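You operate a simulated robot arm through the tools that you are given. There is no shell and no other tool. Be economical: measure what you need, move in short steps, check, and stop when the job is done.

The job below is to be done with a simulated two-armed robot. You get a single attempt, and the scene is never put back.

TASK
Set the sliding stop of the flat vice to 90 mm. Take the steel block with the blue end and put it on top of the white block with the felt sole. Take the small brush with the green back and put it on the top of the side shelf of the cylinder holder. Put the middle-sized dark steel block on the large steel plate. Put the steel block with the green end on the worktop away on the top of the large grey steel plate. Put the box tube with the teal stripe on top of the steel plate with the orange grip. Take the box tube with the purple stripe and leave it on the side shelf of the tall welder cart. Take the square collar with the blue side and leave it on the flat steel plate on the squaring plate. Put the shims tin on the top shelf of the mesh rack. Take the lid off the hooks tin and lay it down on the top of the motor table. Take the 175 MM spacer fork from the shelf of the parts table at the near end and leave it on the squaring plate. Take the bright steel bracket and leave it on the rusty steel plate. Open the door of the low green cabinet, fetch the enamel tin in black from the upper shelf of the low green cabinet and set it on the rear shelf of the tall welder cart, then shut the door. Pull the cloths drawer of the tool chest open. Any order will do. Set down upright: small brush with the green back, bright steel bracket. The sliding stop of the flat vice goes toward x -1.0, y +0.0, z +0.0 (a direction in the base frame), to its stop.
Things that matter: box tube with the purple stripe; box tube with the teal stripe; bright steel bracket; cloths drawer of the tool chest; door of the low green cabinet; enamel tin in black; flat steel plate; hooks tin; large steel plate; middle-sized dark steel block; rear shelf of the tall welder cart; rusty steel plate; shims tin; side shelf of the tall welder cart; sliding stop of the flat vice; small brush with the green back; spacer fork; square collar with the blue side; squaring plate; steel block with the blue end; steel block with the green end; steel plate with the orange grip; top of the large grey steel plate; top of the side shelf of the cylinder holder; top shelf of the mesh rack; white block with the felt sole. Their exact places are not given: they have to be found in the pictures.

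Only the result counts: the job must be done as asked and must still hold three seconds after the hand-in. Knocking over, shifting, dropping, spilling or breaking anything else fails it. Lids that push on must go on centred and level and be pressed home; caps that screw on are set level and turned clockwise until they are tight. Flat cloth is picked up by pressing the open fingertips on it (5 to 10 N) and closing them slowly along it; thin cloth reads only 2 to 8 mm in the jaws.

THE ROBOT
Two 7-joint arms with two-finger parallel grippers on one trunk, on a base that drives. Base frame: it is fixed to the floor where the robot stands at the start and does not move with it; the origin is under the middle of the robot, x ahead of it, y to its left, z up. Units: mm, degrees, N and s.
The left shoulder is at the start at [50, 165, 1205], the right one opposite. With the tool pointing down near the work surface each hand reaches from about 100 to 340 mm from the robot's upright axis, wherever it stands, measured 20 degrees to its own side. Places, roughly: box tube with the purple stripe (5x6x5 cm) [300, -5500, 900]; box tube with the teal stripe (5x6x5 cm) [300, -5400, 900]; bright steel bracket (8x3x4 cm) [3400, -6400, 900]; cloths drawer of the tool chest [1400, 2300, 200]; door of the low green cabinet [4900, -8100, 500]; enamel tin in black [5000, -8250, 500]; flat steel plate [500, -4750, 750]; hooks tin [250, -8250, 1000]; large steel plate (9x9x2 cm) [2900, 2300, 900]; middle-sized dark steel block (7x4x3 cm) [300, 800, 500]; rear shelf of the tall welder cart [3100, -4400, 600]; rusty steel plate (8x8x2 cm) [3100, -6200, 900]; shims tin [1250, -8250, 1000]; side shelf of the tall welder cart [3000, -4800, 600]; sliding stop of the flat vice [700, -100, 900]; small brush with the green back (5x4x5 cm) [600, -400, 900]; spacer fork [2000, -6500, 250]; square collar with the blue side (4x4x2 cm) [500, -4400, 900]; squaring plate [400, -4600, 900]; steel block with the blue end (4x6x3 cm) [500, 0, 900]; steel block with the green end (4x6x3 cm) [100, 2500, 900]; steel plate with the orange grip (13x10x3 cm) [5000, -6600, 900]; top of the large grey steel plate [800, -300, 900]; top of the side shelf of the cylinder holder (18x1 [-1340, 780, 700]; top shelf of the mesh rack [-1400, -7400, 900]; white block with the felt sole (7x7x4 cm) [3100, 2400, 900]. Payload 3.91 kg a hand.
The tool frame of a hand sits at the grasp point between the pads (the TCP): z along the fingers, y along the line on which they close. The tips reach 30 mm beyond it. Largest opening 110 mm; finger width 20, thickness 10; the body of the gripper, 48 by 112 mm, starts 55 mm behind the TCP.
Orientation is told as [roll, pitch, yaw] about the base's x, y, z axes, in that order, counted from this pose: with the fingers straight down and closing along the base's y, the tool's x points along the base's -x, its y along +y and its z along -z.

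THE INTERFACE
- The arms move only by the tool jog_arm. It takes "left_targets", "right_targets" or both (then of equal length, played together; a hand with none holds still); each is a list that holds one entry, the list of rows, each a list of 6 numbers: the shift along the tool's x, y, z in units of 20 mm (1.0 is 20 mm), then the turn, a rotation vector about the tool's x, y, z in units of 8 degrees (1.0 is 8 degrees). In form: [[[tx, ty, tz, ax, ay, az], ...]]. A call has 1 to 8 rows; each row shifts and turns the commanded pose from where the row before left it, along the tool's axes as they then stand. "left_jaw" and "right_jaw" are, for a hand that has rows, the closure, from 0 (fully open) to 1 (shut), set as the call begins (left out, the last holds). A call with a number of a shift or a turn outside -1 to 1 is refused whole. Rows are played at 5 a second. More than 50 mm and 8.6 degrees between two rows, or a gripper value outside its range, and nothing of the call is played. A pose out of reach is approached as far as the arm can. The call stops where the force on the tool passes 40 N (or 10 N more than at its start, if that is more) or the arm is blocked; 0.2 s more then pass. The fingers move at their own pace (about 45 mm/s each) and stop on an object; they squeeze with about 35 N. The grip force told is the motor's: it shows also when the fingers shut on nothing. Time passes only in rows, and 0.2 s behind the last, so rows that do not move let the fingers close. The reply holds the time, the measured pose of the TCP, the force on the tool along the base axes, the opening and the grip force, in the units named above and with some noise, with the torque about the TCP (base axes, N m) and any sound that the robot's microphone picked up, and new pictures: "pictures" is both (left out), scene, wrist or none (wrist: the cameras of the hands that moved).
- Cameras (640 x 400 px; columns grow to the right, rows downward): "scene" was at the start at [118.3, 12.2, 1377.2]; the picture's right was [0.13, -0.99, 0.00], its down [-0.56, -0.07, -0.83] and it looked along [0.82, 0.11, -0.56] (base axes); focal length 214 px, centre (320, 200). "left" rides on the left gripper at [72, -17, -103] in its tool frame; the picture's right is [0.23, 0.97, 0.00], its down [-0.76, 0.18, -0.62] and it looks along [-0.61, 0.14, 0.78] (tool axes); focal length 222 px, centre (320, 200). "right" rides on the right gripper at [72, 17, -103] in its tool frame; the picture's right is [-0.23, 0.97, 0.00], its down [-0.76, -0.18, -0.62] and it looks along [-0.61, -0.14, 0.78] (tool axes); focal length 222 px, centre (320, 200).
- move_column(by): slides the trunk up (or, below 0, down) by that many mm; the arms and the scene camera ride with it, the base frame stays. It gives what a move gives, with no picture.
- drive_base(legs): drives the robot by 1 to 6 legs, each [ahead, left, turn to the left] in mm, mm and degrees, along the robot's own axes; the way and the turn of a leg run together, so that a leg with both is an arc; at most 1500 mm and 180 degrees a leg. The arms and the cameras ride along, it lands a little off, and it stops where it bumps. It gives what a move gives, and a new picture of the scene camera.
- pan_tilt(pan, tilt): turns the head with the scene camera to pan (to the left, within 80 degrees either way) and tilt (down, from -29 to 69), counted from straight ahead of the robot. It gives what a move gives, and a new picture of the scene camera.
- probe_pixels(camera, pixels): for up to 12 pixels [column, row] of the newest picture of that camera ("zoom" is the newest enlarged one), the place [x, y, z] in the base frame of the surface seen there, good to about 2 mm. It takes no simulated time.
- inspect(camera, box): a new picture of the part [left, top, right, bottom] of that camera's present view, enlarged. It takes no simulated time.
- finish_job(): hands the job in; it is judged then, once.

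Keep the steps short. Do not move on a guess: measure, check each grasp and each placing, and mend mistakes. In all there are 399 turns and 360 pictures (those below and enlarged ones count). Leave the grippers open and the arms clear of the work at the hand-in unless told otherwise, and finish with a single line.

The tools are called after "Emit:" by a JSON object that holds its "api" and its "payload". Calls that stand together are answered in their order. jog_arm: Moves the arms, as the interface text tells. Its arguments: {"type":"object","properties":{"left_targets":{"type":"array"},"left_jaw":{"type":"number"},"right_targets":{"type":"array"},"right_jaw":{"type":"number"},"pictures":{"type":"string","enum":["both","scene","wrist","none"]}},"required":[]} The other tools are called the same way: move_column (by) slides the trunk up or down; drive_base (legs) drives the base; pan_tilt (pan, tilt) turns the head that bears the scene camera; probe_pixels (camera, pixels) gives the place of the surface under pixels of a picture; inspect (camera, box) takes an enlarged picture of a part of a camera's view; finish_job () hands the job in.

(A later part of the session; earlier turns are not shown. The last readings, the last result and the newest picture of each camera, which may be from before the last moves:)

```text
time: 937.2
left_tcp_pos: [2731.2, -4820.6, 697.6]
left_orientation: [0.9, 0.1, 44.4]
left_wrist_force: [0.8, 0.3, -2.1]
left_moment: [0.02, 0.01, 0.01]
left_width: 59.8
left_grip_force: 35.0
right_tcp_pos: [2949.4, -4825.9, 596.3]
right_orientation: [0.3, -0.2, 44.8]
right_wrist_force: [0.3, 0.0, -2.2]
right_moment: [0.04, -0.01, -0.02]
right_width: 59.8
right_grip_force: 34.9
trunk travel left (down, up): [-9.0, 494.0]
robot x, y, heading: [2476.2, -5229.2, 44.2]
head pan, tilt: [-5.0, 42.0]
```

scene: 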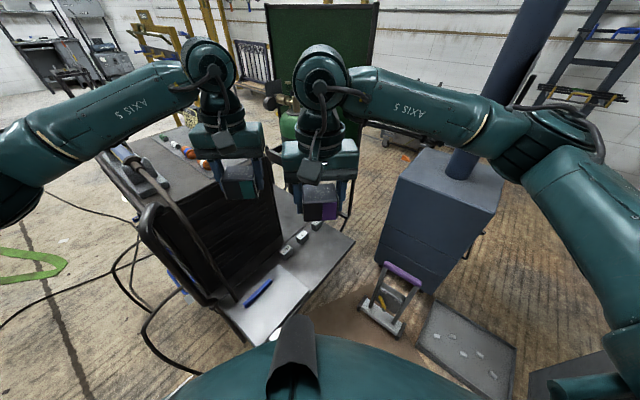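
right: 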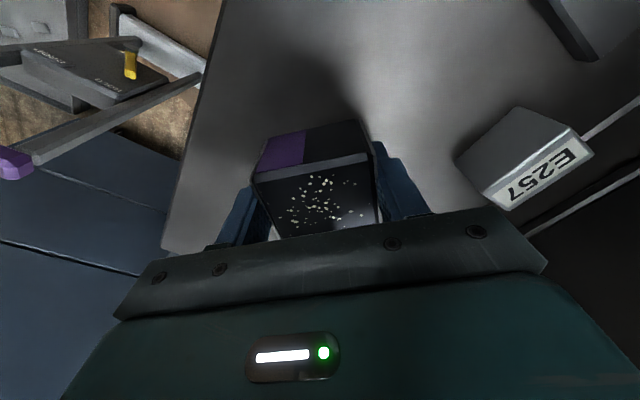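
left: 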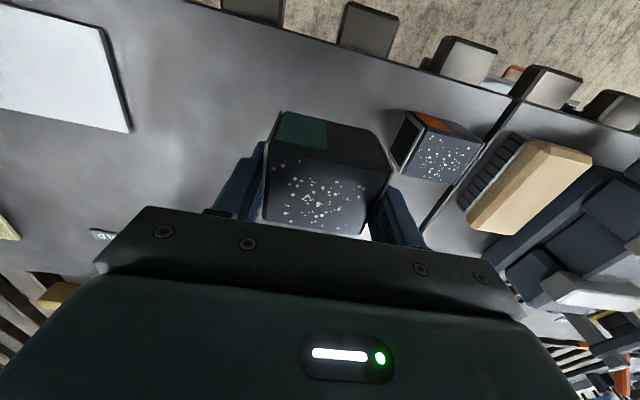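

Emit:
{"api": "jog_arm", "payload": {"right_targets": [[[0, 0, 0.06, 0, 0, 0], [0, 0, 0.06, 0, 0, 0], [0, 0, 0, 0, 0, 0]]], "pictures": "none"}}

Emit:
{"api": "jog_arm", "payload": {"right_targets": [[[0, 0, 0, 0, 0, 0], [0, 0, 0, 0, 0, 0], [0, 0, -0.4, 0, 0, 0], [0, 0, -1, 0, 0, 0], [0, 0, -1, 0, 0, 0], [0, 0, -1, 0, 0, 0], [0, 0, -1, 0, 0, 0]]], "right_jaw": 0.28, "pictures": "wrist"}}

```text
time: 938.0
left_tcp_pos: [2732.1, -4821.4, 698.1]
left_orientation: [0.9, 0.1, 44.4]
left_wrist_force: [0.0, 0.0, -2.2]
left_moment: [-0.02, 0.03, 0.03]
left_width: 59.9
left_grip_force: 34.6
right_tcp_pos: [2949.0, -4825.0, 595.4]
right_orientation: [0.4, -0.5, 44.9]
right_wrist_force: [0.9, -0.2, 15.6]
right_moment: [-0.69, -0.16, 0.02]
right_width: 59.7
right_grip_force: 34.8
trunk travel left (down, up): [-9.0, 494.0]
robot x, y, heading: [2471.9, -5231.3, 44.0]
head pan, tilt: [-5.0, 42.0]
```

```text
time: 939.6
left_tcp_pos: [2732.1, -4820.9, 697.3]
left_orientation: [0.8, 0.2, 44.5]
left_wrist_force: [-0.1, 0.7, -2.3]
left_moment: [-0.02, 0.02, 0.03]
left_width: 59.5
left_grip_force: 34.9
right_tcp_pos: [2950.3, -4826.4, 681.8]
right_orientation: [0.4, -0.3, 44.9]
right_wrist_force: [0.3, -0.1, 0.1]
right_moment: [0.03, 0.01, -0.03]
right_width: 79.5
right_grip_force: 0.0
trunk travel left (down, up): [-9.0, 494.0]
robot x, y, heading: [2479.8, -5232.7, 43.8]
head pan, tilt: [-5.0, 42.0]
```

right: 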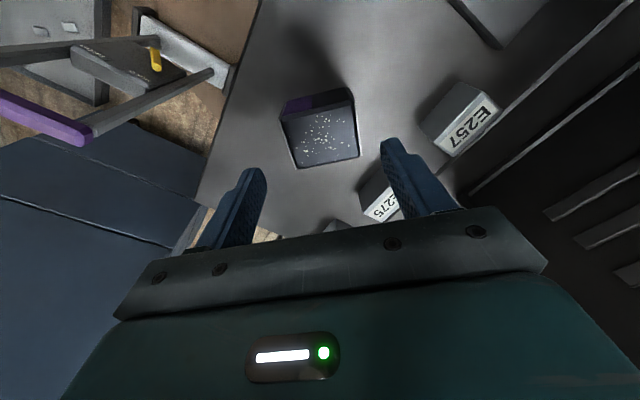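

The purple tube is on the side shelf. I retract, raise, and drive around the forge to the paint table for the teal tube.

Emit:
{"api": "jog_arm", "payload": {"right_targets": [[[1, 0, -1, 0, 0, 0], [1, 0, -1, 0, 0, 0], [1, 0, -1, 0, 0, 0], [1, 0, -1, 0, 0, 0], [1, 0, 0, 0, 0, 0], [1, 0, 0, 0, 0, 0], [1, 0, 0, 0, 0, 0], [1, 0, 0, 0, 0, 0]]], "pictures": "none"}}

Emit:
{"api": "move_column", "payload": {"by": 398}}

Emit:
{"api": "drive_base", "payload": {"legs": [[-120, 0, 0], [0, 0, -44], [0, -1000, 0], [0, -760, 0], [1450, 0, 0], [350, 0, 0]]}}

```text
time: 941.4
left_tcp_pos: [2731.9, -4820.2, 697.3]
left_orientation: [0.8, 0.2, 44.4]
left_wrist_force: [-0.9, -1.0, -3.5]
left_moment: [0.0, 0.02, 0.01]
left_width: 59.9
left_grip_force: 34.8
right_tcp_pos: [2836.7, -4940.0, 760.1]
right_orientation: [0.4, -0.2, 44.9]
right_wrist_force: [0.2, -0.6, 1.1]
right_moment: [0.03, 0.0, 0.0]
right_width: 79.3
right_grip_force: 0.1
trunk travel left (down, up): [-9.0, 494.0]
robot x, y, heading: [2474.3, -5234.6, 43.8]
head pan, tilt: [-5.0, 42.0]
```

```text
time: 945.2
left_tcp_pos: [2733.5, -4820.8, 1094.8]
left_orientation: [0.8, 0.2, 44.3]
left_wrist_force: [-0.6, 0.2, -2.7]
left_moment: [-0.02, 0.01, 0.01]
left_width: 59.9
left_grip_force: 34.5
right_tcp_pos: [2836.4, -4940.2, 1156.8]
right_orientation: [0.4, -0.3, 45.0]
right_wrist_force: [0.0, 0.2, -0.8]
right_moment: [0.01, 0.02, -0.04]
right_width: 79.4
right_grip_force: 0.0
trunk travel left (down, up): [-407.0, 96.0]
robot x, y, heading: [2473.9, -5235.0, 43.7]
head pan, tilt: [-5.0, 42.0]
```

```text
time: 972.6
left_tcp_pos: [4665.0, -6892.5, 1095.3]
left_orientation: [0.9, 0.2, 2.9]
left_wrist_force: [0.0, -0.1, -2.9]
left_moment: [-0.05, 0.03, 0.0]
left_width: 59.7
left_grip_force: 34.7
right_tcp_pos: [4662.7, -7051.9, 1158.9]
right_orientation: [0.4, -0.2, 3.5]
right_wrist_force: [0.5, 0.3, -0.3]
right_moment: [0.03, -0.02, -0.01]
right_width: 79.4
right_grip_force: 0.1
trunk travel left (down, up): [-407.0, 96.0]
robot x, y, heading: [4195.3, -7033.9, 2.6]
head pan, tilt: [-5.0, 42.0]
```

scene: 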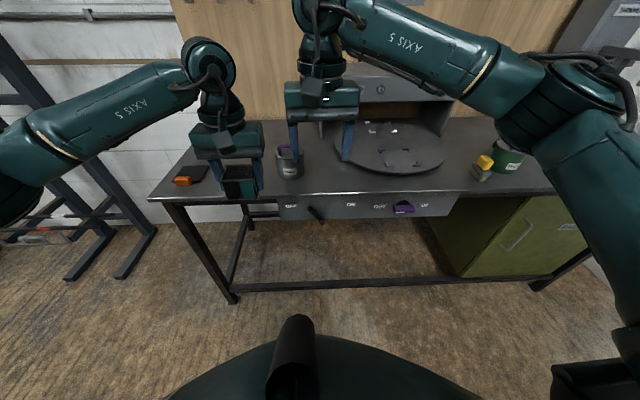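

The plate with the orange grip is at (190, 176). I probe it via a zoom.

Emit:
{"api": "inspect", "payload": {"camera": "scene", "box": [150, 150, 250, 210]}}

Emit:
{"api": "probe_pixels", "payload": {"camera": "zoom", "pixels": [[200, 145], [300, 130], [280, 180], [190, 205], [250, 235], [330, 160], [230, 175], [310, 110], [170, 230], [260, 215]]}}

```text
6.40 times, centred on (200, 180) of scene
```

zoom: 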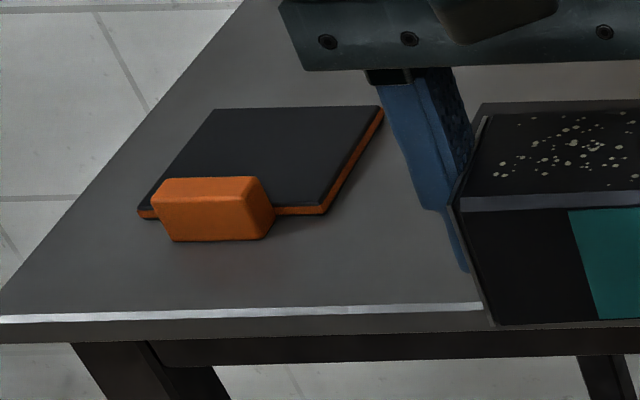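

```text
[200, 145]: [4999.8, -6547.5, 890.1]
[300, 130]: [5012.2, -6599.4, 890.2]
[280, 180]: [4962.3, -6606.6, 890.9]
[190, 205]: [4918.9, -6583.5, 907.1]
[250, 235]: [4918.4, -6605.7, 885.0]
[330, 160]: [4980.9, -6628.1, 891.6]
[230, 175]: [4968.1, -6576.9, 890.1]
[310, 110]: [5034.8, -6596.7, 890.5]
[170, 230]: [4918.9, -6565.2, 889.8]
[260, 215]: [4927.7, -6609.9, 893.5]
```

Plate top z 890.5, centre ≈ (4993, −6593), the orange grip at its near side. I move in and lower the teal tube over it.

Emit:
{"api": "drive_base", "payload": {"legs": [[0, 0, -2.6], [290, 306, 0]]}}

Emit:
{"api": "jog_arm", "payload": {"left_targets": [[[-0.8, 0, 1, 0, 0, 0], [-0.8, 0, 1, 0, 0, 0], [-0.8, 0, 1, 0, 0, 0], [0, 0, 1, 0, 0, 0], [0, 0, 1, 0, 0, 0], [0, 0, 1, 0, 0, 0], [0, 0, 0.5, 0, 0, 0]]], "pictures": "wrist"}}

```text
time: 976.2
left_tcp_pos: [4961.9, -6605.3, 1095.1]
left_orientation: [0.7, 0.3, 0.7]
left_wrist_force: [-0.2, -0.1, -3.4]
left_moment: [0.0, 0.02, 0.01]
left_width: 59.5
left_grip_force: 34.7
right_tcp_pos: [4955.5, -6765.3, 1159.4]
right_orientation: [0.5, -0.3, 1.2]
right_wrist_force: [-0.4, -0.2, -0.6]
right_moment: [-0.02, 0.02, 0.02]
right_width: 78.9
right_grip_force: 0.0
trunk travel left (down, up): [-407.0, 96.0]
robot x, y, heading: [4493.4, -6729.4, 0.1]
head pan, tilt: [-5.0, 42.0]
```

scene: 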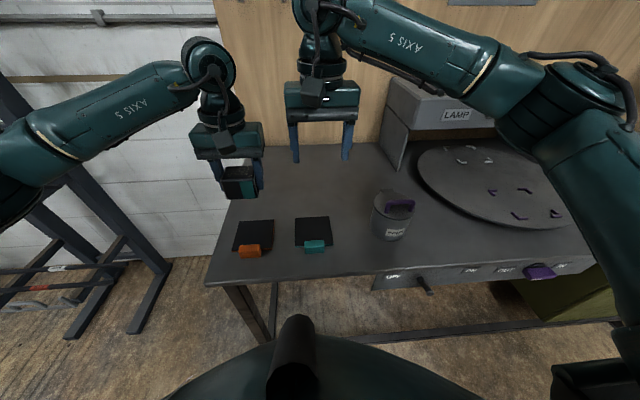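

```text
time: 977.9
left_tcp_pos: [5012.7, -6603.0, 964.8]
left_orientation: [0.8, 0.2, 0.7]
left_wrist_force: [1.5, -0.3, -2.5]
left_moment: [0.0, -0.02, -0.02]
left_width: 59.6
left_grip_force: 35.0
right_tcp_pos: [4955.5, -6764.3, 1159.9]
right_orientation: [0.4, -0.3, 1.2]
right_wrist_force: [0.7, -0.8, -0.2]
right_moment: [-0.02, -0.01, 0.04]
right_width: 79.2
right_grip_force: 0.1
trunk travel left (down, up): [-407.0, 96.0]
robot x, y, heading: [4491.3, -6728.2, 0.3]
head pan, tilt: [-5.0, 42.0]
```

left: 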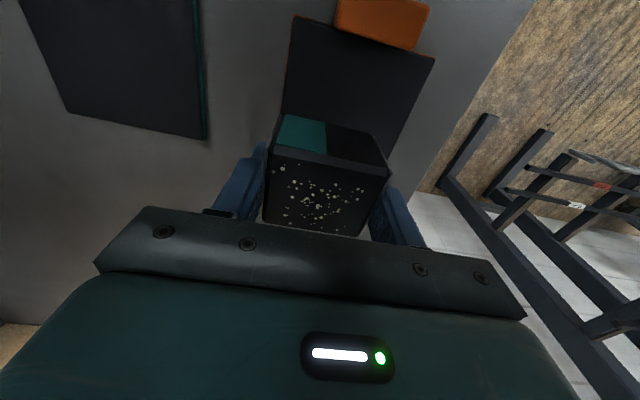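

Emit:
{"api": "probe_pixels", "payload": {"camera": "left", "pixels": [[290, 60], [300, 25], [425, 65], [390, 140], [350, 60], [284, 105], [405, 110]]}}

```text
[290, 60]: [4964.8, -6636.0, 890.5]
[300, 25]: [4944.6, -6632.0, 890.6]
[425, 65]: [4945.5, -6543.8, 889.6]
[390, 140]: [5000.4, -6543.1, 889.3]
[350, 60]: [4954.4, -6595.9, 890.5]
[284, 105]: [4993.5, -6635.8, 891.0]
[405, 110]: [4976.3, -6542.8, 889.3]
```

I shift 13 mm left and 12 mm back, then creep down to contact.

Emit:
{"api": "jog_arm", "payload": {"left_targets": [[[0.6, 0.65, 0, 0, 0, 0], [0, 0, 1, 0, 0, 0], [0, 0, 0.6, 0, 0, 0], [0, 0, 0.1, 0, 0, 0]]], "pictures": "none"}}

Emit:
{"api": "jog_arm", "payload": {"left_targets": [[[0, 0, 0.08, 0, 0, 0], [0, 0, 0.06, 0, 0, 0], [0, 0, 0, 0, 0, 0]]], "pictures": "none"}}

```text
time: 978.9
left_tcp_pos: [4997.4, -6590.7, 931.9]
left_orientation: [0.7, 0.2, 0.7]
left_wrist_force: [0.6, 0.6, -2.2]
left_moment: [0.0, 0.03, -0.02]
left_width: 59.8
left_grip_force: 34.6
right_tcp_pos: [4956.1, -6764.9, 1159.4]
right_orientation: [0.4, -0.3, 1.2]
right_wrist_force: [-0.1, 0.4, 0.1]
right_moment: [0.0, 0.0, 0.02]
right_width: 79.2
right_grip_force: 0.1
trunk travel left (down, up): [-407.0, 96.0]
robot x, y, heading: [4492.1, -6724.4, 0.2]
head pan, tilt: [-5.0, 42.0]
```

```text
time: 979.6
left_tcp_pos: [4998.9, -6590.8, 928.4]
left_orientation: [0.9, 0.3, 0.8]
left_wrist_force: [0.6, 0.2, -3.1]
left_moment: [0.01, 0.03, 0.01]
left_width: 59.7
left_grip_force: 34.8
right_tcp_pos: [4954.9, -6764.4, 1159.1]
right_orientation: [0.4, -0.3, 1.2]
right_wrist_force: [0.0, -0.2, 0.4]
right_moment: [-0.01, 0.03, 0.02]
right_width: 79.1
right_grip_force: 0.1
trunk travel left (down, up): [-407.0, 96.0]
robot x, y, heading: [4494.8, -6728.5, 0.2]
head pan, tilt: [-5.0, 42.0]
```

Emit:
{"api": "jog_arm", "payload": {"left_targets": [[[0, 0, 0.06, 0, 0, 0], [0, 0, 0.06, 0, 0, 0], [0, 0, 0, 0, 0, 0]]], "pictures": "none"}}

```text
time: 980.5
left_tcp_pos: [4998.4, -6590.0, 928.1]
left_orientation: [0.8, 0.1, 0.8]
left_wrist_force: [-0.3, 1.0, 1.7]
left_moment: [-0.07, 0.13, -0.05]
left_width: 59.6
left_grip_force: 35.5
right_tcp_pos: [4955.1, -6764.8, 1159.4]
right_orientation: [0.5, -0.3, 1.1]
right_wrist_force: [-0.2, 0.2, -0.5]
right_moment: [-0.02, -0.01, 0.0]
right_width: 79.6
right_grip_force: 0.0
trunk travel left (down, up): [-407.0, 96.0]
robot x, y, heading: [4491.4, -6727.8, 0.4]
head pan, tilt: [-5.0, 42.0]
```

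Contact. I release and rise.

Emit:
{"api": "jog_arm", "payload": {"left_targets": [[[0, 0, 0.03, 0, 0, 0], [0, 0, 0, 0, 0, 0], [0, 0, 0, 0, 0, 0], [0, 0, -0.4, 0, 0, 0], [0, 0, -1, 0, 0, 0], [0, 0, -1, 0, 0, 0], [0, 0, -1, 0, 0, 0], [0, 0, -1, 0, 0, 0]]], "left_jaw": 0.28, "pictures": "wrist"}}

```text
time: 982.2
left_tcp_pos: [4998.7, -6591.9, 1014.3]
left_orientation: [0.8, 0.2, 0.7]
left_wrist_force: [-0.5, 0.0, -0.2]
left_moment: [0.02, 0.06, 0.0]
left_width: 78.9
left_grip_force: 0.1
right_tcp_pos: [4956.3, -6764.5, 1159.2]
right_orientation: [0.4, -0.4, 1.3]
right_wrist_force: [-0.8, 0.2, 0.6]
right_moment: [-0.04, 0.0, -0.01]
right_width: 79.1
right_grip_force: 0.0
trunk travel left (down, up): [-407.0, 96.0]
robot x, y, heading: [4491.7, -6728.9, 0.4]
head pan, tilt: [-5.0, 42.0]
```

left: 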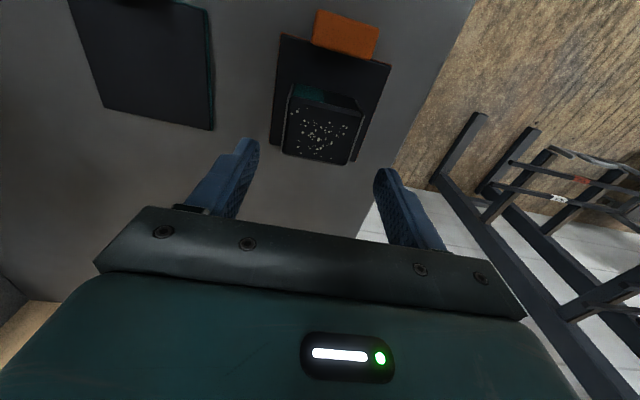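

The teal tube is on the plate. Last: the hooks lid with both hands. I raise the left hand and drive back to the motor table.

Emit:
{"api": "jog_arm", "payload": {"left_targets": [[[1, 0, -1, 0, 0, 0], [1, 0, -1, 0, 0, 0], [1, 0, -1, 0, 0, 0], [1, 0, -1, 0, 0, 0], [0, 0, -1, 0, 0, 0]]], "pictures": "none"}}

Emit:
{"api": "drive_base", "payload": {"legs": [[-420, 0, 0], [0, -470, 0], [0, 0, -90], [0, -1450, 0], [0, -1450, 0]]}}

Emit:
{"api": "drive_base", "payload": {"legs": [[0, -820, 0], [250, 0, 0]]}}

```text
time: 983.5
left_tcp_pos: [4918.0, -6592.6, 1114.8]
left_orientation: [0.8, 0.2, 0.7]
left_wrist_force: [0.0, -0.3, 0.9]
left_moment: [-0.01, 0.01, -0.04]
left_width: 79.1
left_grip_force: 0.1
right_tcp_pos: [4954.9, -6766.0, 1159.4]
right_orientation: [0.3, -0.2, 1.3]
right_wrist_force: [0.1, -0.2, 0.4]
right_moment: [0.0, -0.01, -0.02]
right_width: 79.4
right_grip_force: 0.2
trunk travel left (down, up): [-407.0, 96.0]
robot x, y, heading: [4491.4, -6728.4, 0.3]
head pan, tilt: [-5.0, 42.0]
```

```text
time: 1019.0
left_tcp_pos: [1324.4, -7706.5, 1113.6]
left_orientation: [0.8, 0.2, -87.4]
left_wrist_force: [0.5, -0.7, 0.0]
left_moment: [0.0, -0.03, 0.0]
left_width: 79.0
left_grip_force: 0.1
right_tcp_pos: [1156.2, -7752.0, 1159.4]
right_orientation: [0.4, -0.2, -87.0]
right_wrist_force: [0.3, 0.0, 0.4]
right_moment: [-0.01, 0.01, 0.0]
right_width: 79.0
right_grip_force: 0.1
trunk travel left (down, up): [-407.0, 96.0]
robot x, y, heading: [1175.3, -7287.7, -88.1]
head pan, tilt: [-5.0, 42.0]
```

scene: 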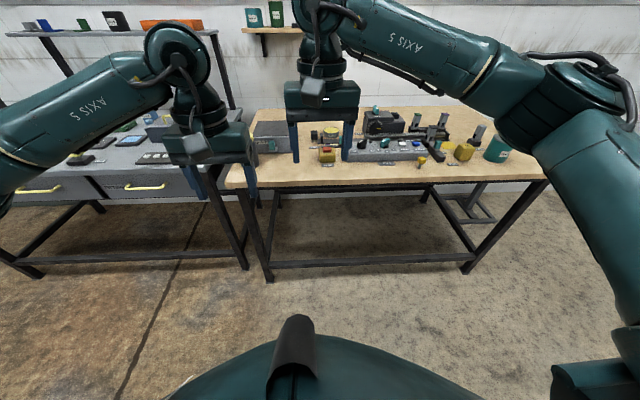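

```text
time: 1027.9
left_tcp_pos: [519.4, -7985.8, 1114.0]
left_orientation: [0.8, 0.2, -87.6]
left_wrist_force: [-0.5, 0.3, 0.2]
left_moment: [0.03, 0.01, 0.0]
left_width: 79.2
left_grip_force: 0.1
right_tcp_pos: [350.1, -8030.4, 1157.5]
right_orientation: [0.4, -0.4, -87.2]
right_wrist_force: [0.5, 0.2, 0.5]
right_moment: [0.01, 0.02, 0.01]
right_width: 79.2
right_grip_force: 0.0
trunk travel left (down, up): [-407.0, 96.0]
robot x, y, heading: [376.0, -7564.2, -88.0]
head pan, tilt: [-5.0, 42.0]
```

scene: 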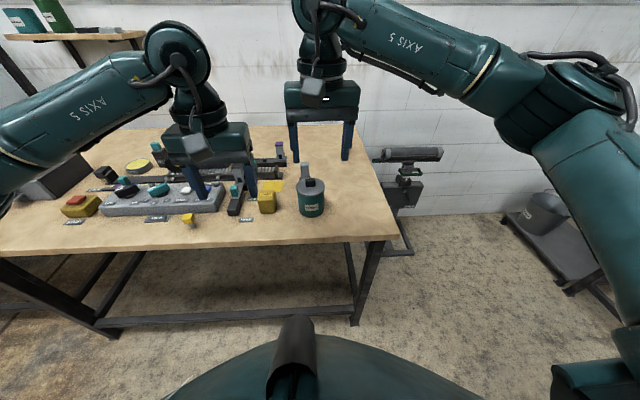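

I square up and shift right a little; then lean the right hand 53° and bring it in front of the tin along its axis, the left hand moved aside.

Emit:
{"api": "drive_base", "payload": {"legs": [[0, -46, -2]]}}

Emit:
{"api": "jog_arm", "payload": {"left_targets": [[[0, 1, -1, 0, 0, 0], [0, 1, -1, 0, 0, 0], [0, 1, -1, 0, 0, 0], [0, 1, 0, 0, 0, 0], [0, 0, 0, 0, 0, 0], [0, 0, 0, 0, 0, 0], [0, 0, 0, 0, 0, 0], [0, 0, 0, 0, 0, 0]]], "right_targets": [[[0, 0, 0, 0, -1, 0], [0, 0, 0, 0, -1, 0], [0, 0, 0, 0, -1, 0], [0, 0, 0, 0, -1, 0], [0, 0, 0, 0, -1, 0], [0, 0, 0, 0, -1, 0], [0, 0, 0, 0, -0.62, 0], [0.8, 0.5, 0.6, 0, 0, 0]]], "right_jaw": 0.05, "pictures": "none"}}

Emit:
{"api": "jog_arm", "payload": {"right_targets": [[[0.8, 0.5, 0.6, 0, 0, 0], [0.8, 0.5, 0.6, 0, 0, 0], [0.8, 0.5, 0.6, 0, 0, 0], [0.8, 0.5, 0.6, 0, 0, 0], [0.8, 0.4, 0.6, 0, 0, 0], [0.8, 0, 0.6, 0, 0, 0], [0.8, 0, 0.6, 0, 0, 0], [0.2, 0, 0.9, 0, 0, 0]]], "pictures": "wrist"}}

```text
time: 1029.0
left_tcp_pos: [460.9, -7991.0, 1115.2]
left_orientation: [0.8, 0.2, -89.4]
left_wrist_force: [-0.1, -0.1, 0.8]
left_moment: [-0.03, -0.01, 0.0]
left_width: 79.2
left_grip_force: 0.0
right_tcp_pos: [288.3, -8030.0, 1159.2]
right_orientation: [0.5, -0.3, -89.0]
right_wrist_force: [-0.9, -0.3, -0.1]
right_moment: [-0.04, -0.02, 0.01]
right_width: 79.2
right_grip_force: 0.0
trunk travel left (down, up): [-407.0, 96.0]
robot x, y, heading: [324.5, -7564.2, -89.8]
head pan, tilt: [-5.0, 42.0]
```

scene: 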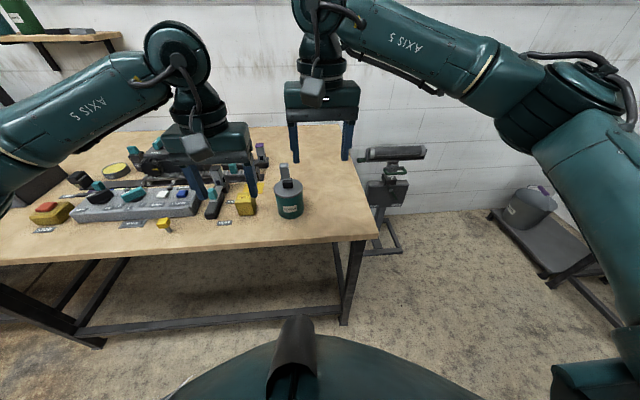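

```text
time: 1030.8
left_tcp_pos: [541.2, -7990.7, 1174.8]
left_orientation: [0.9, 0.2, -89.6]
left_wrist_force: [0.2, 0.0, 0.1]
left_moment: [-0.02, 0.01, -0.01]
left_width: 79.1
left_grip_force: 0.1
right_tcp_pos: [297.5, -8029.2, 1138.2]
right_orientation: [0.8, -53.3, -89.6]
right_wrist_force: [0.3, -0.5, 0.8]
right_moment: [0.0, 0.03, -0.03]
right_width: 104.6
right_grip_force: 0.0
trunk travel left (down, up): [-407.0, 96.0]
robot x, y, heading: [327.8, -7562.4, -89.9]
head pan, tilt: [-5.0, 42.0]
```

```text
time: 1032.6
left_tcp_pos: [540.4, -7989.8, 1175.4]
left_orientation: [0.8, 0.2, -89.5]
left_wrist_force: [-0.6, -0.7, -0.4]
left_moment: [0.0, 0.0, 0.01]
left_width: 79.2
left_grip_force: 0.0
right_tcp_pos: [350.4, -8040.5, 986.7]
right_orientation: [0.8, -53.3, -89.6]
right_wrist_force: [0.5, 0.2, 0.1]
right_moment: [0.01, -0.01, -0.03]
right_width: 104.5
right_grip_force: 0.0
trunk travel left (down, up): [-407.0, 96.0]
robot x, y, heading: [328.7, -7567.0, -90.0]
head pan, tilt: [-5.0, 42.0]
```

right: 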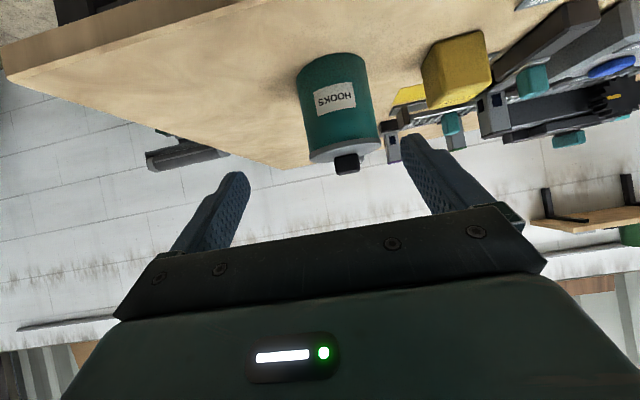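

Emit:
{"api": "probe_pixels", "payload": {"camera": "right", "pixels": [[302, 110], [370, 95], [337, 100], [345, 165], [313, 150], [378, 140], [428, 80], [335, 70]]}}

```text
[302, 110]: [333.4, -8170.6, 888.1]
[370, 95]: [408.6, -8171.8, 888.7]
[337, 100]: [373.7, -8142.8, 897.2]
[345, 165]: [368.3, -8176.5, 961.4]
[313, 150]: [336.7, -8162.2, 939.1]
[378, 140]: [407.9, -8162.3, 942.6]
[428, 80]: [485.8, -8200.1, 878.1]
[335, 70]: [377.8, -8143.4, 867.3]
```

Tin centre confirmed at (371, −8187). I line up and advance along the tool axis to straddle the tin.

Emit:
{"api": "jog_arm", "payload": {"right_targets": [[[-0.6, 0.55, 0.8, 0, 0, 0], [-0.12, 0.5, 0.16, 0, 0, 0], [0, 0, 1, 0, 0, 0], [0, 0, 1, 0, 0, 0], [0, 0, 1, 0, 0, 0], [0, 0, 1, 0, 0, 0], [0, 0, 1, 0, 0, 0]]], "pictures": "none"}}

Emit:
{"api": "jog_arm", "payload": {"right_targets": [[[0, 0, 1, 0, 0, 0], [0, 0, 1, 0, 0, 0], [0, 0, 0.4, 0, 0, 0]]], "pictures": "wrist"}}

```text
time: 1034.2
left_tcp_pos: [541.4, -7991.4, 1174.8]
left_orientation: [0.8, 0.1, -89.5]
left_wrist_force: [0.8, 0.0, 0.5]
left_moment: [-0.02, 0.01, 0.01]
left_width: 79.2
left_grip_force: 0.1
right_tcp_pos: [370.3, -8144.4, 926.1]
right_orientation: [0.7, -53.2, -89.6]
right_wrist_force: [0.5, 0.6, 0.4]
right_moment: [-0.03, -0.01, 0.0]
right_width: 104.4
right_grip_force: 0.0
trunk travel left (down, up): [-407.0, 96.0]
robot x, y, heading: [327.6, -7563.7, -90.1]
head pan, tilt: [-5.0, 42.0]
```

```text
time: 1035.0
left_tcp_pos: [540.1, -7988.2, 1176.0]
left_orientation: [0.7, 0.0, -89.6]
left_wrist_force: [-0.1, 0.3, 0.1]
left_moment: [0.0, 0.02, 0.02]
left_width: 79.1
left_grip_force: 0.1
right_tcp_pos: [373.3, -8181.7, 899.9]
right_orientation: [0.8, -53.5, -89.5]
right_wrist_force: [-0.2, 4.9, 8.8]
right_moment: [0.07, 0.02, -0.02]
right_width: 104.6
right_grip_force: 0.0
trunk travel left (down, up): [-407.0, 96.0]
robot x, y, heading: [327.5, -7568.0, -90.0]
head pan, tilt: [-5.0, 42.0]
```

right: 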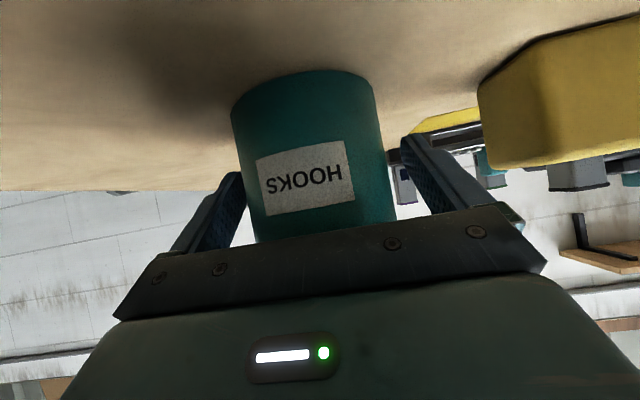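

Slight touch: I ease back 5 mm along the axis and close on the tin.

Emit:
{"api": "jog_arm", "payload": {"right_targets": [[[0, 0, -0.3, 0, 0, 0], [0, 0, 0, 0, 0, 0]]], "pictures": "none"}}

Emit:
{"api": "jog_arm", "payload": {"right_targets": [[[0, 0, 0, 0, 0, 0], [0, 0, 0, 0, 0, 0], [0, 0, 0, 0, 0, 0]]], "right_jaw": 1, "pictures": "none"}}

```text
time: 1035.6
left_tcp_pos: [539.9, -7989.5, 1174.9]
left_orientation: [0.9, 0.1, -89.5]
left_wrist_force: [0.9, -0.9, 0.0]
left_moment: [0.03, 0.03, 0.02]
left_width: 79.1
left_grip_force: 0.1
right_tcp_pos: [373.5, -8176.5, 901.0]
right_orientation: [0.7, -53.1, -89.6]
right_wrist_force: [0.6, 0.7, -0.1]
right_moment: [0.0, -0.02, -0.01]
right_width: 104.5
right_grip_force: 0.0
trunk travel left (down, up): [-407.0, 96.0]
robot x, y, heading: [328.6, -7566.8, -90.0]
head pan, tilt: [-5.0, 42.0]
```

```text
time: 1036.4
left_tcp_pos: [539.6, -7989.6, 1175.1]
left_orientation: [0.8, 0.1, -89.5]
left_wrist_force: [-0.2, 0.6, 0.6]
left_moment: [0.0, -0.01, 0.02]
left_width: 79.3
left_grip_force: 0.1
right_tcp_pos: [372.0, -8177.4, 902.0]
right_orientation: [0.7, -53.3, -89.6]
right_wrist_force: [-0.3, 0.1, 1.3]
right_moment: [0.07, 0.04, -0.04]
right_width: 82.9
right_grip_force: 34.9
trunk travel left (down, up): [-407.0, 96.0]
robot x, y, heading: [327.7, -7566.4, -89.7]
head pan, tilt: [-5.0, 42.0]
```

The tin is held (83 mm). Now the left hand goes forward, then sideways over the knob.

Emit:
{"api": "jog_arm", "payload": {"left_targets": [[[-1, 0, 0, 0, 0, 0], [-1, 0, 0, 0, 0, 0], [-1, 0, 0, 0, 0, 0], [-1, 0, 0, 0, 0, 0], [-1, 0, 0, 0, 0, 0], [-1, 0, 0, 0, 0, 0], [-1, -0.5, 0, 0, 0, 0], [-1, -0.5, 0, 0, 0, 0]]], "left_jaw": 0.45, "pictures": "none"}}

Emit:
{"api": "jog_arm", "payload": {"left_targets": [[[-0.85, -1, 0, 0, 0, 0], [-0.85, -1, 0, 0, 0, 0], [0, -1, 0, 0, 0, 0], [0, -1, 0, 0, 0, 0], [0, -1, 1, 0, 0, 0], [0, -1, 1, 0, 0, 0], [0, -1, 1, 0, 0, 0], [0, -0.5, 1, 0, 0, 0]]], "pictures": "wrist"}}

```text
time: 1038.2
left_tcp_pos: [521.0, -8151.3, 1174.9]
left_orientation: [0.9, 0.1, -89.6]
left_wrist_force: [0.0, 0.7, 0.1]
left_moment: [0.02, 0.01, -0.01]
left_width: 60.7
left_grip_force: 0.0
right_tcp_pos: [372.6, -8177.3, 901.3]
right_orientation: [0.9, -53.3, -89.6]
right_wrist_force: [-0.2, -0.1, 0.7]
right_moment: [-0.01, 0.08, 0.0]
right_width: 82.8
right_grip_force: 35.7
trunk travel left (down, up): [-407.0, 96.0]
robot x, y, heading: [327.9, -7565.6, -90.1]
head pan, tilt: [-5.0, 42.0]
```

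```text
time: 1040.0
left_tcp_pos: [371.3, -8184.9, 1092.7]
left_orientation: [0.8, 0.2, -89.5]
left_wrist_force: [0.1, 0.7, -0.2]
left_moment: [-0.01, 0.01, -0.01]
left_width: 60.6
left_grip_force: 0.0
right_tcp_pos: [372.6, -8177.3, 901.6]
right_orientation: [0.8, -53.4, -89.7]
right_wrist_force: [0.3, -0.1, 2.0]
right_moment: [0.0, 0.13, 0.02]
right_width: 83.0
right_grip_force: 35.4
trunk travel left (down, up): [-407.0, 96.0]
robot x, y, heading: [328.0, -7566.2, -89.7]
head pan, tilt: [-5.0, 42.0]
```

left: 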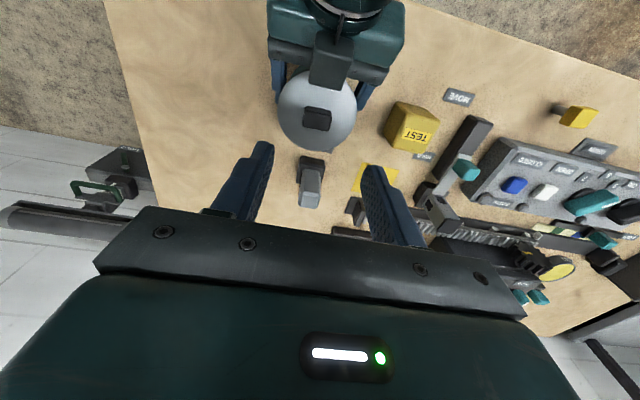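

Emit:
{"api": "probe_pixels", "payload": {"camera": "left", "pixels": [[330, 60], [335, 35], [317, 118], [310, 112], [326, 123], [350, 15], [335, 75]]}}

```text
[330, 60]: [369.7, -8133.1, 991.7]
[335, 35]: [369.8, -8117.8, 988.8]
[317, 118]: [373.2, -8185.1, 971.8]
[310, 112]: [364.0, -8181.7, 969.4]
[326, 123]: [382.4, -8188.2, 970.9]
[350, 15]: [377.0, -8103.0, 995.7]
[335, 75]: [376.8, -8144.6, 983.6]
```

Clear. I go down onto the knob and close.

Emit:
{"api": "jog_arm", "payload": {"left_targets": [[[0, 0.08, 1, 0, 0, 0], [0, 0, 1, 0, 0, 0], [0, 0, 1, 0, 0, 0], [0, 0, 1, 0, 0, 0], [0, 0, 1, 0, 0, 0], [0, 0, 0.5, 0, 0, 0]]], "pictures": "none"}}

Emit:
{"api": "jog_arm", "payload": {"left_targets": [[[0, 0, 0, 0, 0, 0], [0, 0, 0, 0, 0, 0], [0, 0, 0, 0, 0, 0]]], "left_jaw": 1, "pictures": "none"}}

Emit:
{"api": "jog_arm", "payload": {"left_targets": [[[0, 0, -0.2, 0, 0, 0], [0, 0, -0.2, 0, 0, 0], [0, 0, -0.2, 0, 0, 0], [0, 0, -0.4, 0, 0, 0], [0, 0, -1, 0, 0, 0]]], "pictures": "none"}}

```text
time: 1041.4
left_tcp_pos: [374.0, -8186.0, 981.7]
left_orientation: [0.8, 0.2, -89.5]
left_wrist_force: [0.0, -0.1, -0.4]
left_moment: [-0.03, -0.01, 0.01]
left_width: 60.3
left_grip_force: 0.0
right_tcp_pos: [372.8, -8176.7, 901.2]
right_orientation: [0.8, -53.3, -89.6]
right_wrist_force: [-0.2, -0.1, 1.1]
right_moment: [-0.05, 0.08, 0.01]
right_width: 82.9
right_grip_force: 34.4
trunk travel left (down, up): [-407.0, 96.0]
robot x, y, heading: [329.4, -7562.0, -89.9]
head pan, tilt: [-5.0, 42.0]
```

```text
time: 1042.2
left_tcp_pos: [375.1, -8185.7, 981.8]
left_orientation: [0.8, 0.2, -89.5]
left_wrist_force: [0.0, 1.1, -0.2]
left_moment: [0.01, 0.0, -0.01]
left_width: 29.0
left_grip_force: 35.2
right_tcp_pos: [372.7, -8176.6, 900.4]
right_orientation: [0.7, -53.2, -89.6]
right_wrist_force: [0.3, 0.2, 1.6]
right_moment: [-0.01, 0.04, -0.02]
right_width: 82.6
right_grip_force: 35.0
trunk travel left (down, up): [-407.0, 96.0]
robot x, y, heading: [327.5, -7565.2, -90.0]
head pan, tilt: [-5.0, 42.0]
heard: snap
```

```text
time: 1043.4
left_tcp_pos: [375.1, -8186.5, 1021.7]
left_orientation: [0.9, 0.2, -89.5]
left_wrist_force: [0.0, -6.3, -21.0]
left_moment: [-1.03, 0.03, -0.03]
left_width: 28.7
left_grip_force: 35.4
right_tcp_pos: [372.7, -8176.9, 902.4]
right_orientation: [0.8, -53.4, -89.6]
right_wrist_force: [0.6, 7.0, 19.0]
right_moment: [-0.02, -0.05, 0.01]
right_width: 82.7
right_grip_force: 34.8
trunk travel left (down, up): [-407.0, 96.0]
robot x, y, heading: [329.1, -7562.2, -90.0]
head pan, tilt: [-5.0, 42.0]
```

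Emit:
{"api": "inspect", "payload": {"camera": "scene", "box": [220, 110, 380, 230]}}

```text
3.33 times, centred on (300, 170) of scene
```

zoom: 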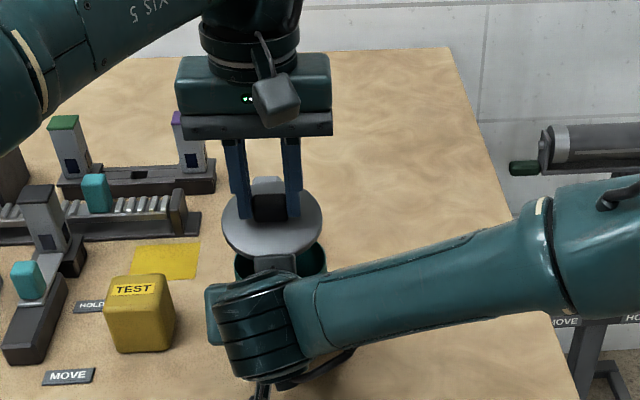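

The lid is off, but its front edge is caught under the right hand's housing (hence the pull). I lower 10 mm, move it away backwards, then up.

Emit:
{"api": "jog_arm", "payload": {"left_targets": [[[0, 0, 0.5, 0, 0, 0], [-0.7, 0, 0, 0, 0, 0], [-0.7, 0, 0, 0, 0, 0], [0, 0, -0.5, 0, 0, 0], [0, 0, -1, 0, 0, 0], [0, 0, -1, 0, 0, 0], [0, 0, -1, 0, 0, 0]]], "pictures": "wrist"}}

```text
time: 1045.0
left_tcp_pos: [376.8, -8192.4, 1082.0]
left_orientation: [0.8, 0.2, -89.6]
left_wrist_force: [0.8, -0.1, -1.3]
left_moment: [0.0, -0.05, 0.02]
left_width: 28.9
left_grip_force: 35.1
left hand out of reach, approached as far as the arm can: row 3, 6
right_tcp_pos: [371.6, -8177.4, 901.8]
right_orientation: [0.7, -53.3, -89.6]
right_wrist_force: [-0.9, 0.8, 3.6]
right_moment: [0.03, 0.29, -0.05]
right_width: 82.9
right_grip_force: 35.1
trunk travel left (down, up): [-407.0, 96.0]
robot x, y, heading: [328.1, -7570.2, -89.9]
head pan, tilt: [-5.0, 42.0]
```

left: 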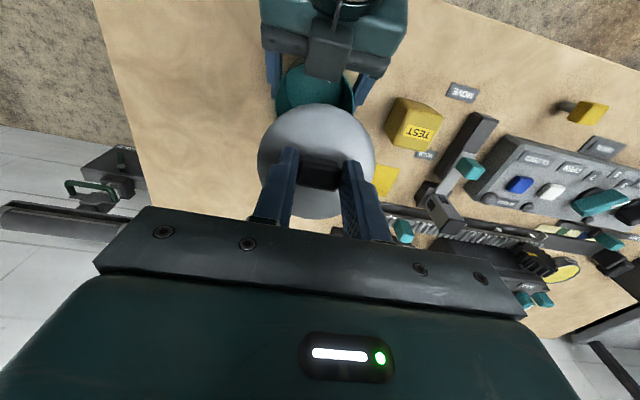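

Lid held, tin open below. I open the right hand and draw it back along its axis.

Emit:
{"api": "jog_arm", "payload": {"right_targets": [[[0, 0, 0, 0, 0, 0], [0, 0, 0, 0, 0, 0], [0, 0, -0.5, 0, 0, 0], [0, 0, -1, 0, 0, 0], [0, 0, -1, 0, 0, 0], [0, 0, -1, 0, 0, 0], [0, 0, -1, 0, 0, 0], [0, 0, -1, 0, 0, 0]]], "right_jaw": 0.04, "pictures": "none"}}

Emit:
{"api": "jog_arm", "payload": {"left_targets": [[[0, -1, 0, 0, 0, 0], [0, -1, 0, 0, 0, 0], [0, -1, 0, 0, 0, 0], [0, -1, 0, 0, 0, 0], [0, -1, 0, 0, 0, 0], [0, -1, 0, 0, 0, 0], [0, -1, 1, 0, 0, 0], [0, 0, 1, 0, 0, 0]]], "pictures": "wrist"}}

```text
time: 1046.8
left_tcp_pos: [376.6, -8190.3, 1081.2]
left_orientation: [0.8, 0.1, -89.4]
left_wrist_force: [0.1, -0.5, 0.6]
left_moment: [0.0, 0.02, 0.02]
left_width: 29.1
left_grip_force: 35.0
right_tcp_pos: [370.8, -8089.6, 968.7]
right_orientation: [0.8, -53.3, -89.6]
right_wrist_force: [-1.0, -0.3, 0.3]
right_moment: [0.02, 0.0, 0.02]
right_width: 105.5
right_grip_force: 0.0
trunk travel left (down, up): [-407.0, 96.0]
robot x, y, heading: [325.6, -7565.9, -89.9]
head pan, tilt: [-5.0, 42.0]
```

```text
time: 1048.6
left_tcp_pos: [285.5, -8159.3, 1035.3]
left_orientation: [0.7, 0.1, -89.5]
left_wrist_force: [-0.2, -1.0, 0.1]
left_moment: [0.01, -0.01, -0.03]
left_width: 29.2
left_grip_force: 35.0
left hand out of reach, approached as far as the arm can: row 1, 2, 3, 4, 5, 6, 7
right_tcp_pos: [371.8, -8089.3, 967.9]
right_orientation: [0.6, -53.2, -89.5]
right_wrist_force: [0.2, -0.1, 0.0]
right_moment: [0.01, 0.04, -0.07]
right_width: 105.6
right_grip_force: 0.0
trunk travel left (down, up): [-407.0, 96.0]
robot x, y, heading: [328.3, -7567.5, -89.7]
head pan, tilt: [-5.0, 42.0]
```

left: 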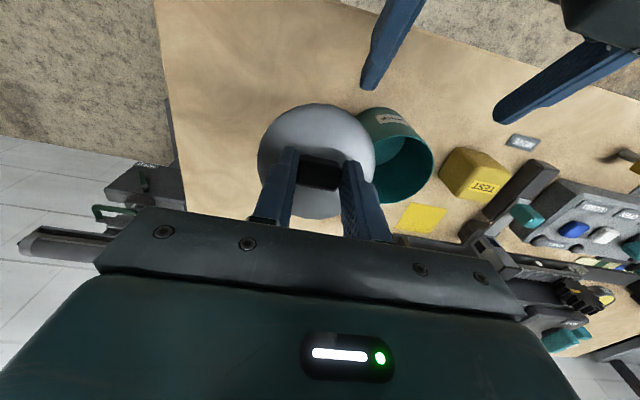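

The tin stands open. I retract the right hand more, shift the base 45 mm right, and look at the spot.

Emit:
{"api": "jog_arm", "payload": {"right_targets": [[[0, 0, -1, 0, 0, 0], [0, 0, -1, 0, 0, 0], [0, 0, -1, 0, 0, 0], [0, 0, -1, 0, 0, 0], [0, 0, -1, 0, 0, 0], [0, 0, -1, 0, 0, 0]]], "right_jaw": 0.3, "pictures": "none"}}

Emit:
{"api": "drive_base", "payload": {"legs": [[0, -48, 0]]}}

Emit:
{"api": "jog_arm", "payload": {"left_targets": [[[0, 0, 1, 0, 0, 0], [0, 0, 1, 0, 0, 0], [0, 0, 1, 0, 0, 0], [0, 0, 1, 0, 0, 0], [0, 0, 1, 0, 0, 0], [0, 0, 0.5, 0, 0, 0]]], "pictures": "wrist"}}

```text
time: 1050.0
left_tcp_pos: [285.7, -8159.0, 1034.0]
left_orientation: [0.8, 0.2, -89.5]
left_wrist_force: [-0.8, 0.0, -0.3]
left_moment: [-0.01, 0.02, 0.02]
left_width: 28.9
left_grip_force: 35.2
right_tcp_pos: [367.7, -7991.1, 1040.8]
right_orientation: [0.7, -53.3, -89.6]
right_wrist_force: [-0.4, -0.3, 0.8]
right_moment: [0.0, 0.01, -0.01]
right_width: 77.1
right_grip_force: 0.1
trunk travel left (down, up): [-407.0, 96.0]
robot x, y, heading: [328.9, -7563.8, -90.0]
head pan, tilt: [-5.0, 42.0]
```

```text
time: 1051.1
left_tcp_pos: [237.6, -8160.1, 1034.4]
left_orientation: [0.9, 0.3, -89.5]
left_wrist_force: [-0.5, -0.1, -0.3]
left_moment: [0.0, 0.0, 0.01]
left_width: 28.6
left_grip_force: 35.3
right_tcp_pos: [318.9, -7992.2, 1039.5]
right_orientation: [0.9, -53.2, -89.5]
right_wrist_force: [0.1, 0.4, 0.2]
right_moment: [0.04, -0.01, 0.01]
right_width: 77.0
right_grip_force: 0.1
trunk travel left (down, up): [-407.0, 96.0]
robot x, y, heading: [279.9, -7565.5, -89.8]
head pan, tilt: [-5.0, 42.0]
```

scene: 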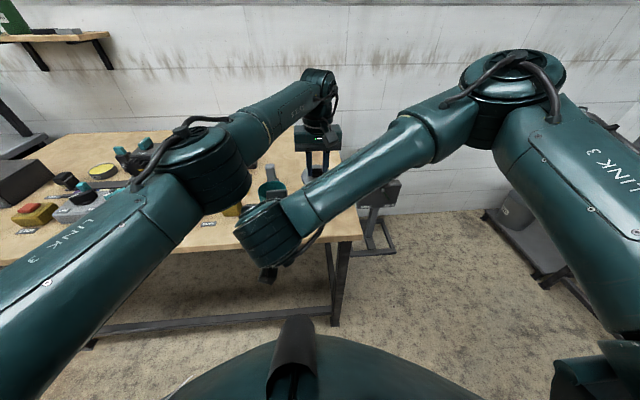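

```text
time: 1052.2
left_tcp_pos: [246.0, -8163.0, 954.7]
left_orientation: [0.9, 0.0, -88.9]
left_wrist_force: [0.6, -0.1, -0.6]
left_moment: [0.03, 0.0, -0.02]
left_width: 28.7
left_grip_force: 35.0
right_tcp_pos: [315.0, -7990.6, 1034.3]
right_orientation: [-0.6, -52.6, -88.7]
right_wrist_force: [-5.9, 1.5, 1.2]
right_moment: [0.01, -0.62, 0.67]
right_width: 77.2
right_grip_force: 0.1
trunk travel left (down, up): [-407.0, 96.0]
robot x, y, heading: [278.2, -7568.4, -89.8]
head pan, tilt: [-5.0, 42.0]
stopped in row 5 (right hand): the force on the tool passed its limit at 65 N (the readings are from after the stop); the commanded pose is now the measured one
```

left: 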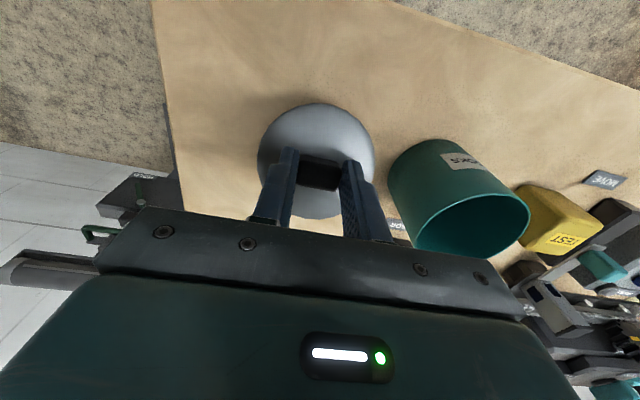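

The left forearm touched the right arm. I lift the left slightly and move the right hand down, back and to the right, out of the way.

Emit:
{"api": "jog_arm", "payload": {"left_targets": [[[0, 0, -0.7, 0, 0, 0], [0, 0, 0, 0, 0, 0], [0, 0, 0, 0, 0, 0], [0, 0, 0, 0, 0, 0], [0, 0, 0, 0, 0, 0], [0, 0, 0, 0, 0, 0], [0, 0, 0, 0, 0, 0], [0, 0, 0, 0, 0, 0]]], "right_targets": [[[1, 0, 0, 0, 0, 0], [1, 0, 0, 0, 0, 0], [1, -0.5, 0, 0, 0, 0], [1, -1, 0, 0, 0, 0], [1, -1, 0, 0, 0, 0], [0, -1, 0, 0, 0, 0], [0, -1, 0, 0, 0, 0], [0, -1, 0, 0, 0, 0]]], "pictures": "none"}}

Emit:
{"api": "jog_arm", "payload": {"left_targets": [[[-0.2, -0.3, 0.7, 0, 0, 0], [0, 0, 1, 0, 0, 0], [0, 0, 0.8, 0, 0, 0]]], "pictures": "none"}}

```text
time: 1054.0
left_tcp_pos: [244.2, -8162.4, 967.8]
left_orientation: [1.0, -0.1, -89.0]
left_wrist_force: [-0.7, 0.2, -1.2]
left_moment: [-0.04, 0.01, 0.03]
left_width: 28.6
left_grip_force: 34.9
right_tcp_pos: [204.5, -7931.6, 955.2]
right_orientation: [-0.5, -52.7, -88.8]
right_wrist_force: [0.1, -0.5, -0.3]
right_moment: [-0.04, 0.03, 0.03]
right_width: 76.9
right_grip_force: 0.1
trunk travel left (down, up): [-407.0, 96.0]
robot x, y, heading: [275.1, -7565.8, -89.7]
head pan, tilt: [-5.0, 42.0]
```

```text
time: 1054.8
left_tcp_pos: [242.3, -8159.7, 925.1]
left_orientation: [0.9, 0.0, -89.1]
left_wrist_force: [0.3, -0.4, 0.1]
left_moment: [0.02, 0.04, 0.04]
left_width: 29.0
left_grip_force: 34.6
left hand out of reach, approached as far as the arm can: row 1, 3
right_tcp_pos: [204.4, -7929.8, 953.7]
right_orientation: [-0.7, -52.7, -88.7]
right_wrist_force: [1.4, 0.0, 0.3]
right_moment: [-0.01, -0.03, 0.0]
right_width: 77.0
right_grip_force: 0.1
trunk travel left (down, up): [-407.0, 96.0]
robot x, y, heading: [278.5, -7566.8, -90.1]
head pan, tilt: [-5.0, 42.0]
```

I finish the descent with the column.

Emit:
{"api": "move_column", "payload": {"by": -22}}

Emit:
{"api": "move_column", "payload": {"by": -6}}

Emit:
{"api": "inspect", "payload": {"camera": "left", "box": [160, 60, 480, 260]}}

```text
time: 1055.5
left_tcp_pos: [242.7, -8159.2, 905.5]
left_orientation: [0.9, -0.2, -89.0]
left_wrist_force: [0.2, 0.2, 12.0]
left_moment: [0.34, 0.01, -0.02]
left_width: 28.7
left_grip_force: 35.3
right_tcp_pos: [203.7, -7931.3, 934.2]
right_orientation: [-0.7, -52.7, -88.7]
right_wrist_force: [0.9, -0.3, -0.2]
right_moment: [0.0, 0.02, 0.01]
right_width: 76.9
right_grip_force: 0.1
trunk travel left (down, up): [-385.0, 118.0]
robot x, y, heading: [279.4, -7566.2, -89.9]
head pan, tilt: [-5.0, 42.0]
```

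```text
time: 1056.0
left_tcp_pos: [242.2, -8160.2, 902.4]
left_orientation: [0.8, -0.5, -88.9]
left_wrist_force: [0.5, -8.9, 24.1]
left_moment: [0.34, 0.1, 0.07]
left_width: 28.8
left_grip_force: 35.0
right_tcp_pos: [204.0, -7931.0, 927.8]
right_orientation: [-0.7, -52.8, -88.8]
right_wrist_force: [-0.2, -0.6, -0.4]
right_moment: [-0.01, 0.01, -0.03]
right_width: 76.7
right_grip_force: 0.2
trunk travel left (down, up): [-379.0, 124.0]
robot x, y, heading: [279.9, -7569.1, -89.9]
head pan, tilt: [-5.0, 42.0]
```

```text
2.00 times, centred on (320, 160) of left
```

zoom: 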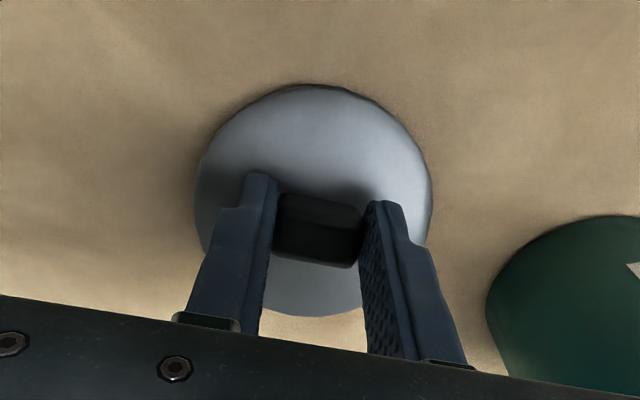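

The lid sits on the table. I open and raise with the column.

Emit:
{"api": "jog_arm", "payload": {"left_targets": [[[0, 0, 0, 0, 0, 0], [0, 0, 0, 0, 0, 0], [0, 0, 0, 0, 0, 0]]], "left_jaw": 0.5, "pictures": "none"}}

Emit:
{"api": "move_column", "payload": {"by": 115}}

Emit:
{"api": "inspect", "payload": {"camera": "left", "box": [120, 20, 560, 295]}}

Emit:
{"api": "probe_pixels", "payload": {"camera": "zoom", "pixels": [[290, 150], [250, 170], [330, 180], [290, 200], [420, 200], [500, 230], [290, 175]]}}

```text
time: 1056.8
left_tcp_pos: [243.4, -8159.7, 898.4]
left_orientation: [0.9, 0.0, -88.9]
left_wrist_force: [0.6, -0.4, -0.2]
left_moment: [0.01, 0.01, -0.03]
left_width: 55.0
left_grip_force: 0.1
right_tcp_pos: [203.4, -7930.3, 927.6]
right_orientation: [-0.6, -52.7, -88.7]
right_wrist_force: [-0.6, 0.6, 0.0]
right_moment: [-0.01, -0.04, 0.01]
right_width: 76.9
right_grip_force: 0.2
trunk travel left (down, up): [-379.0, 124.0]
robot x, y, heading: [277.5, -7563.2, -89.8]
head pan, tilt: [-5.0, 42.0]
```

```text
time: 1058.3
left_tcp_pos: [242.0, -8160.9, 1012.9]
left_orientation: [0.8, 0.1, -89.0]
left_wrist_force: [0.0, 0.0, -0.3]
left_moment: [0.0, 0.02, 0.03]
left_width: 54.9
left_grip_force: 0.2
right_tcp_pos: [203.9, -7932.3, 1041.6]
right_orientation: [-0.7, -52.7, -88.7]
right_wrist_force: [-0.8, 0.1, 0.3]
right_moment: [0.04, 0.02, 0.05]
right_width: 76.7
right_grip_force: 0.0
trunk travel left (down, up): [-494.0, 9.0]
robot x, y, heading: [277.2, -7565.6, -90.2]
head pan, tilt: [-5.0, 42.0]
```

```text
1.45 times, centred on (340, 158) of left
```

zoom: 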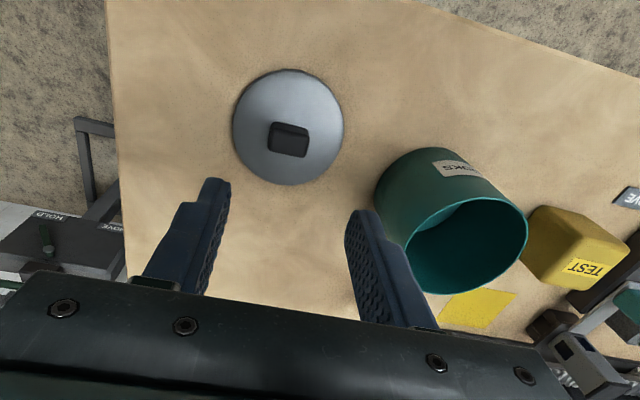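

```text
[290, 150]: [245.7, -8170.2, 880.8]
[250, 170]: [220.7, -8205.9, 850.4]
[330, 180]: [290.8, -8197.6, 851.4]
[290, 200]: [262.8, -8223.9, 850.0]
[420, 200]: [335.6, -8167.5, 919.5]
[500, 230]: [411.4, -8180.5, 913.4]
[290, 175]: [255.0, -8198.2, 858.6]
```

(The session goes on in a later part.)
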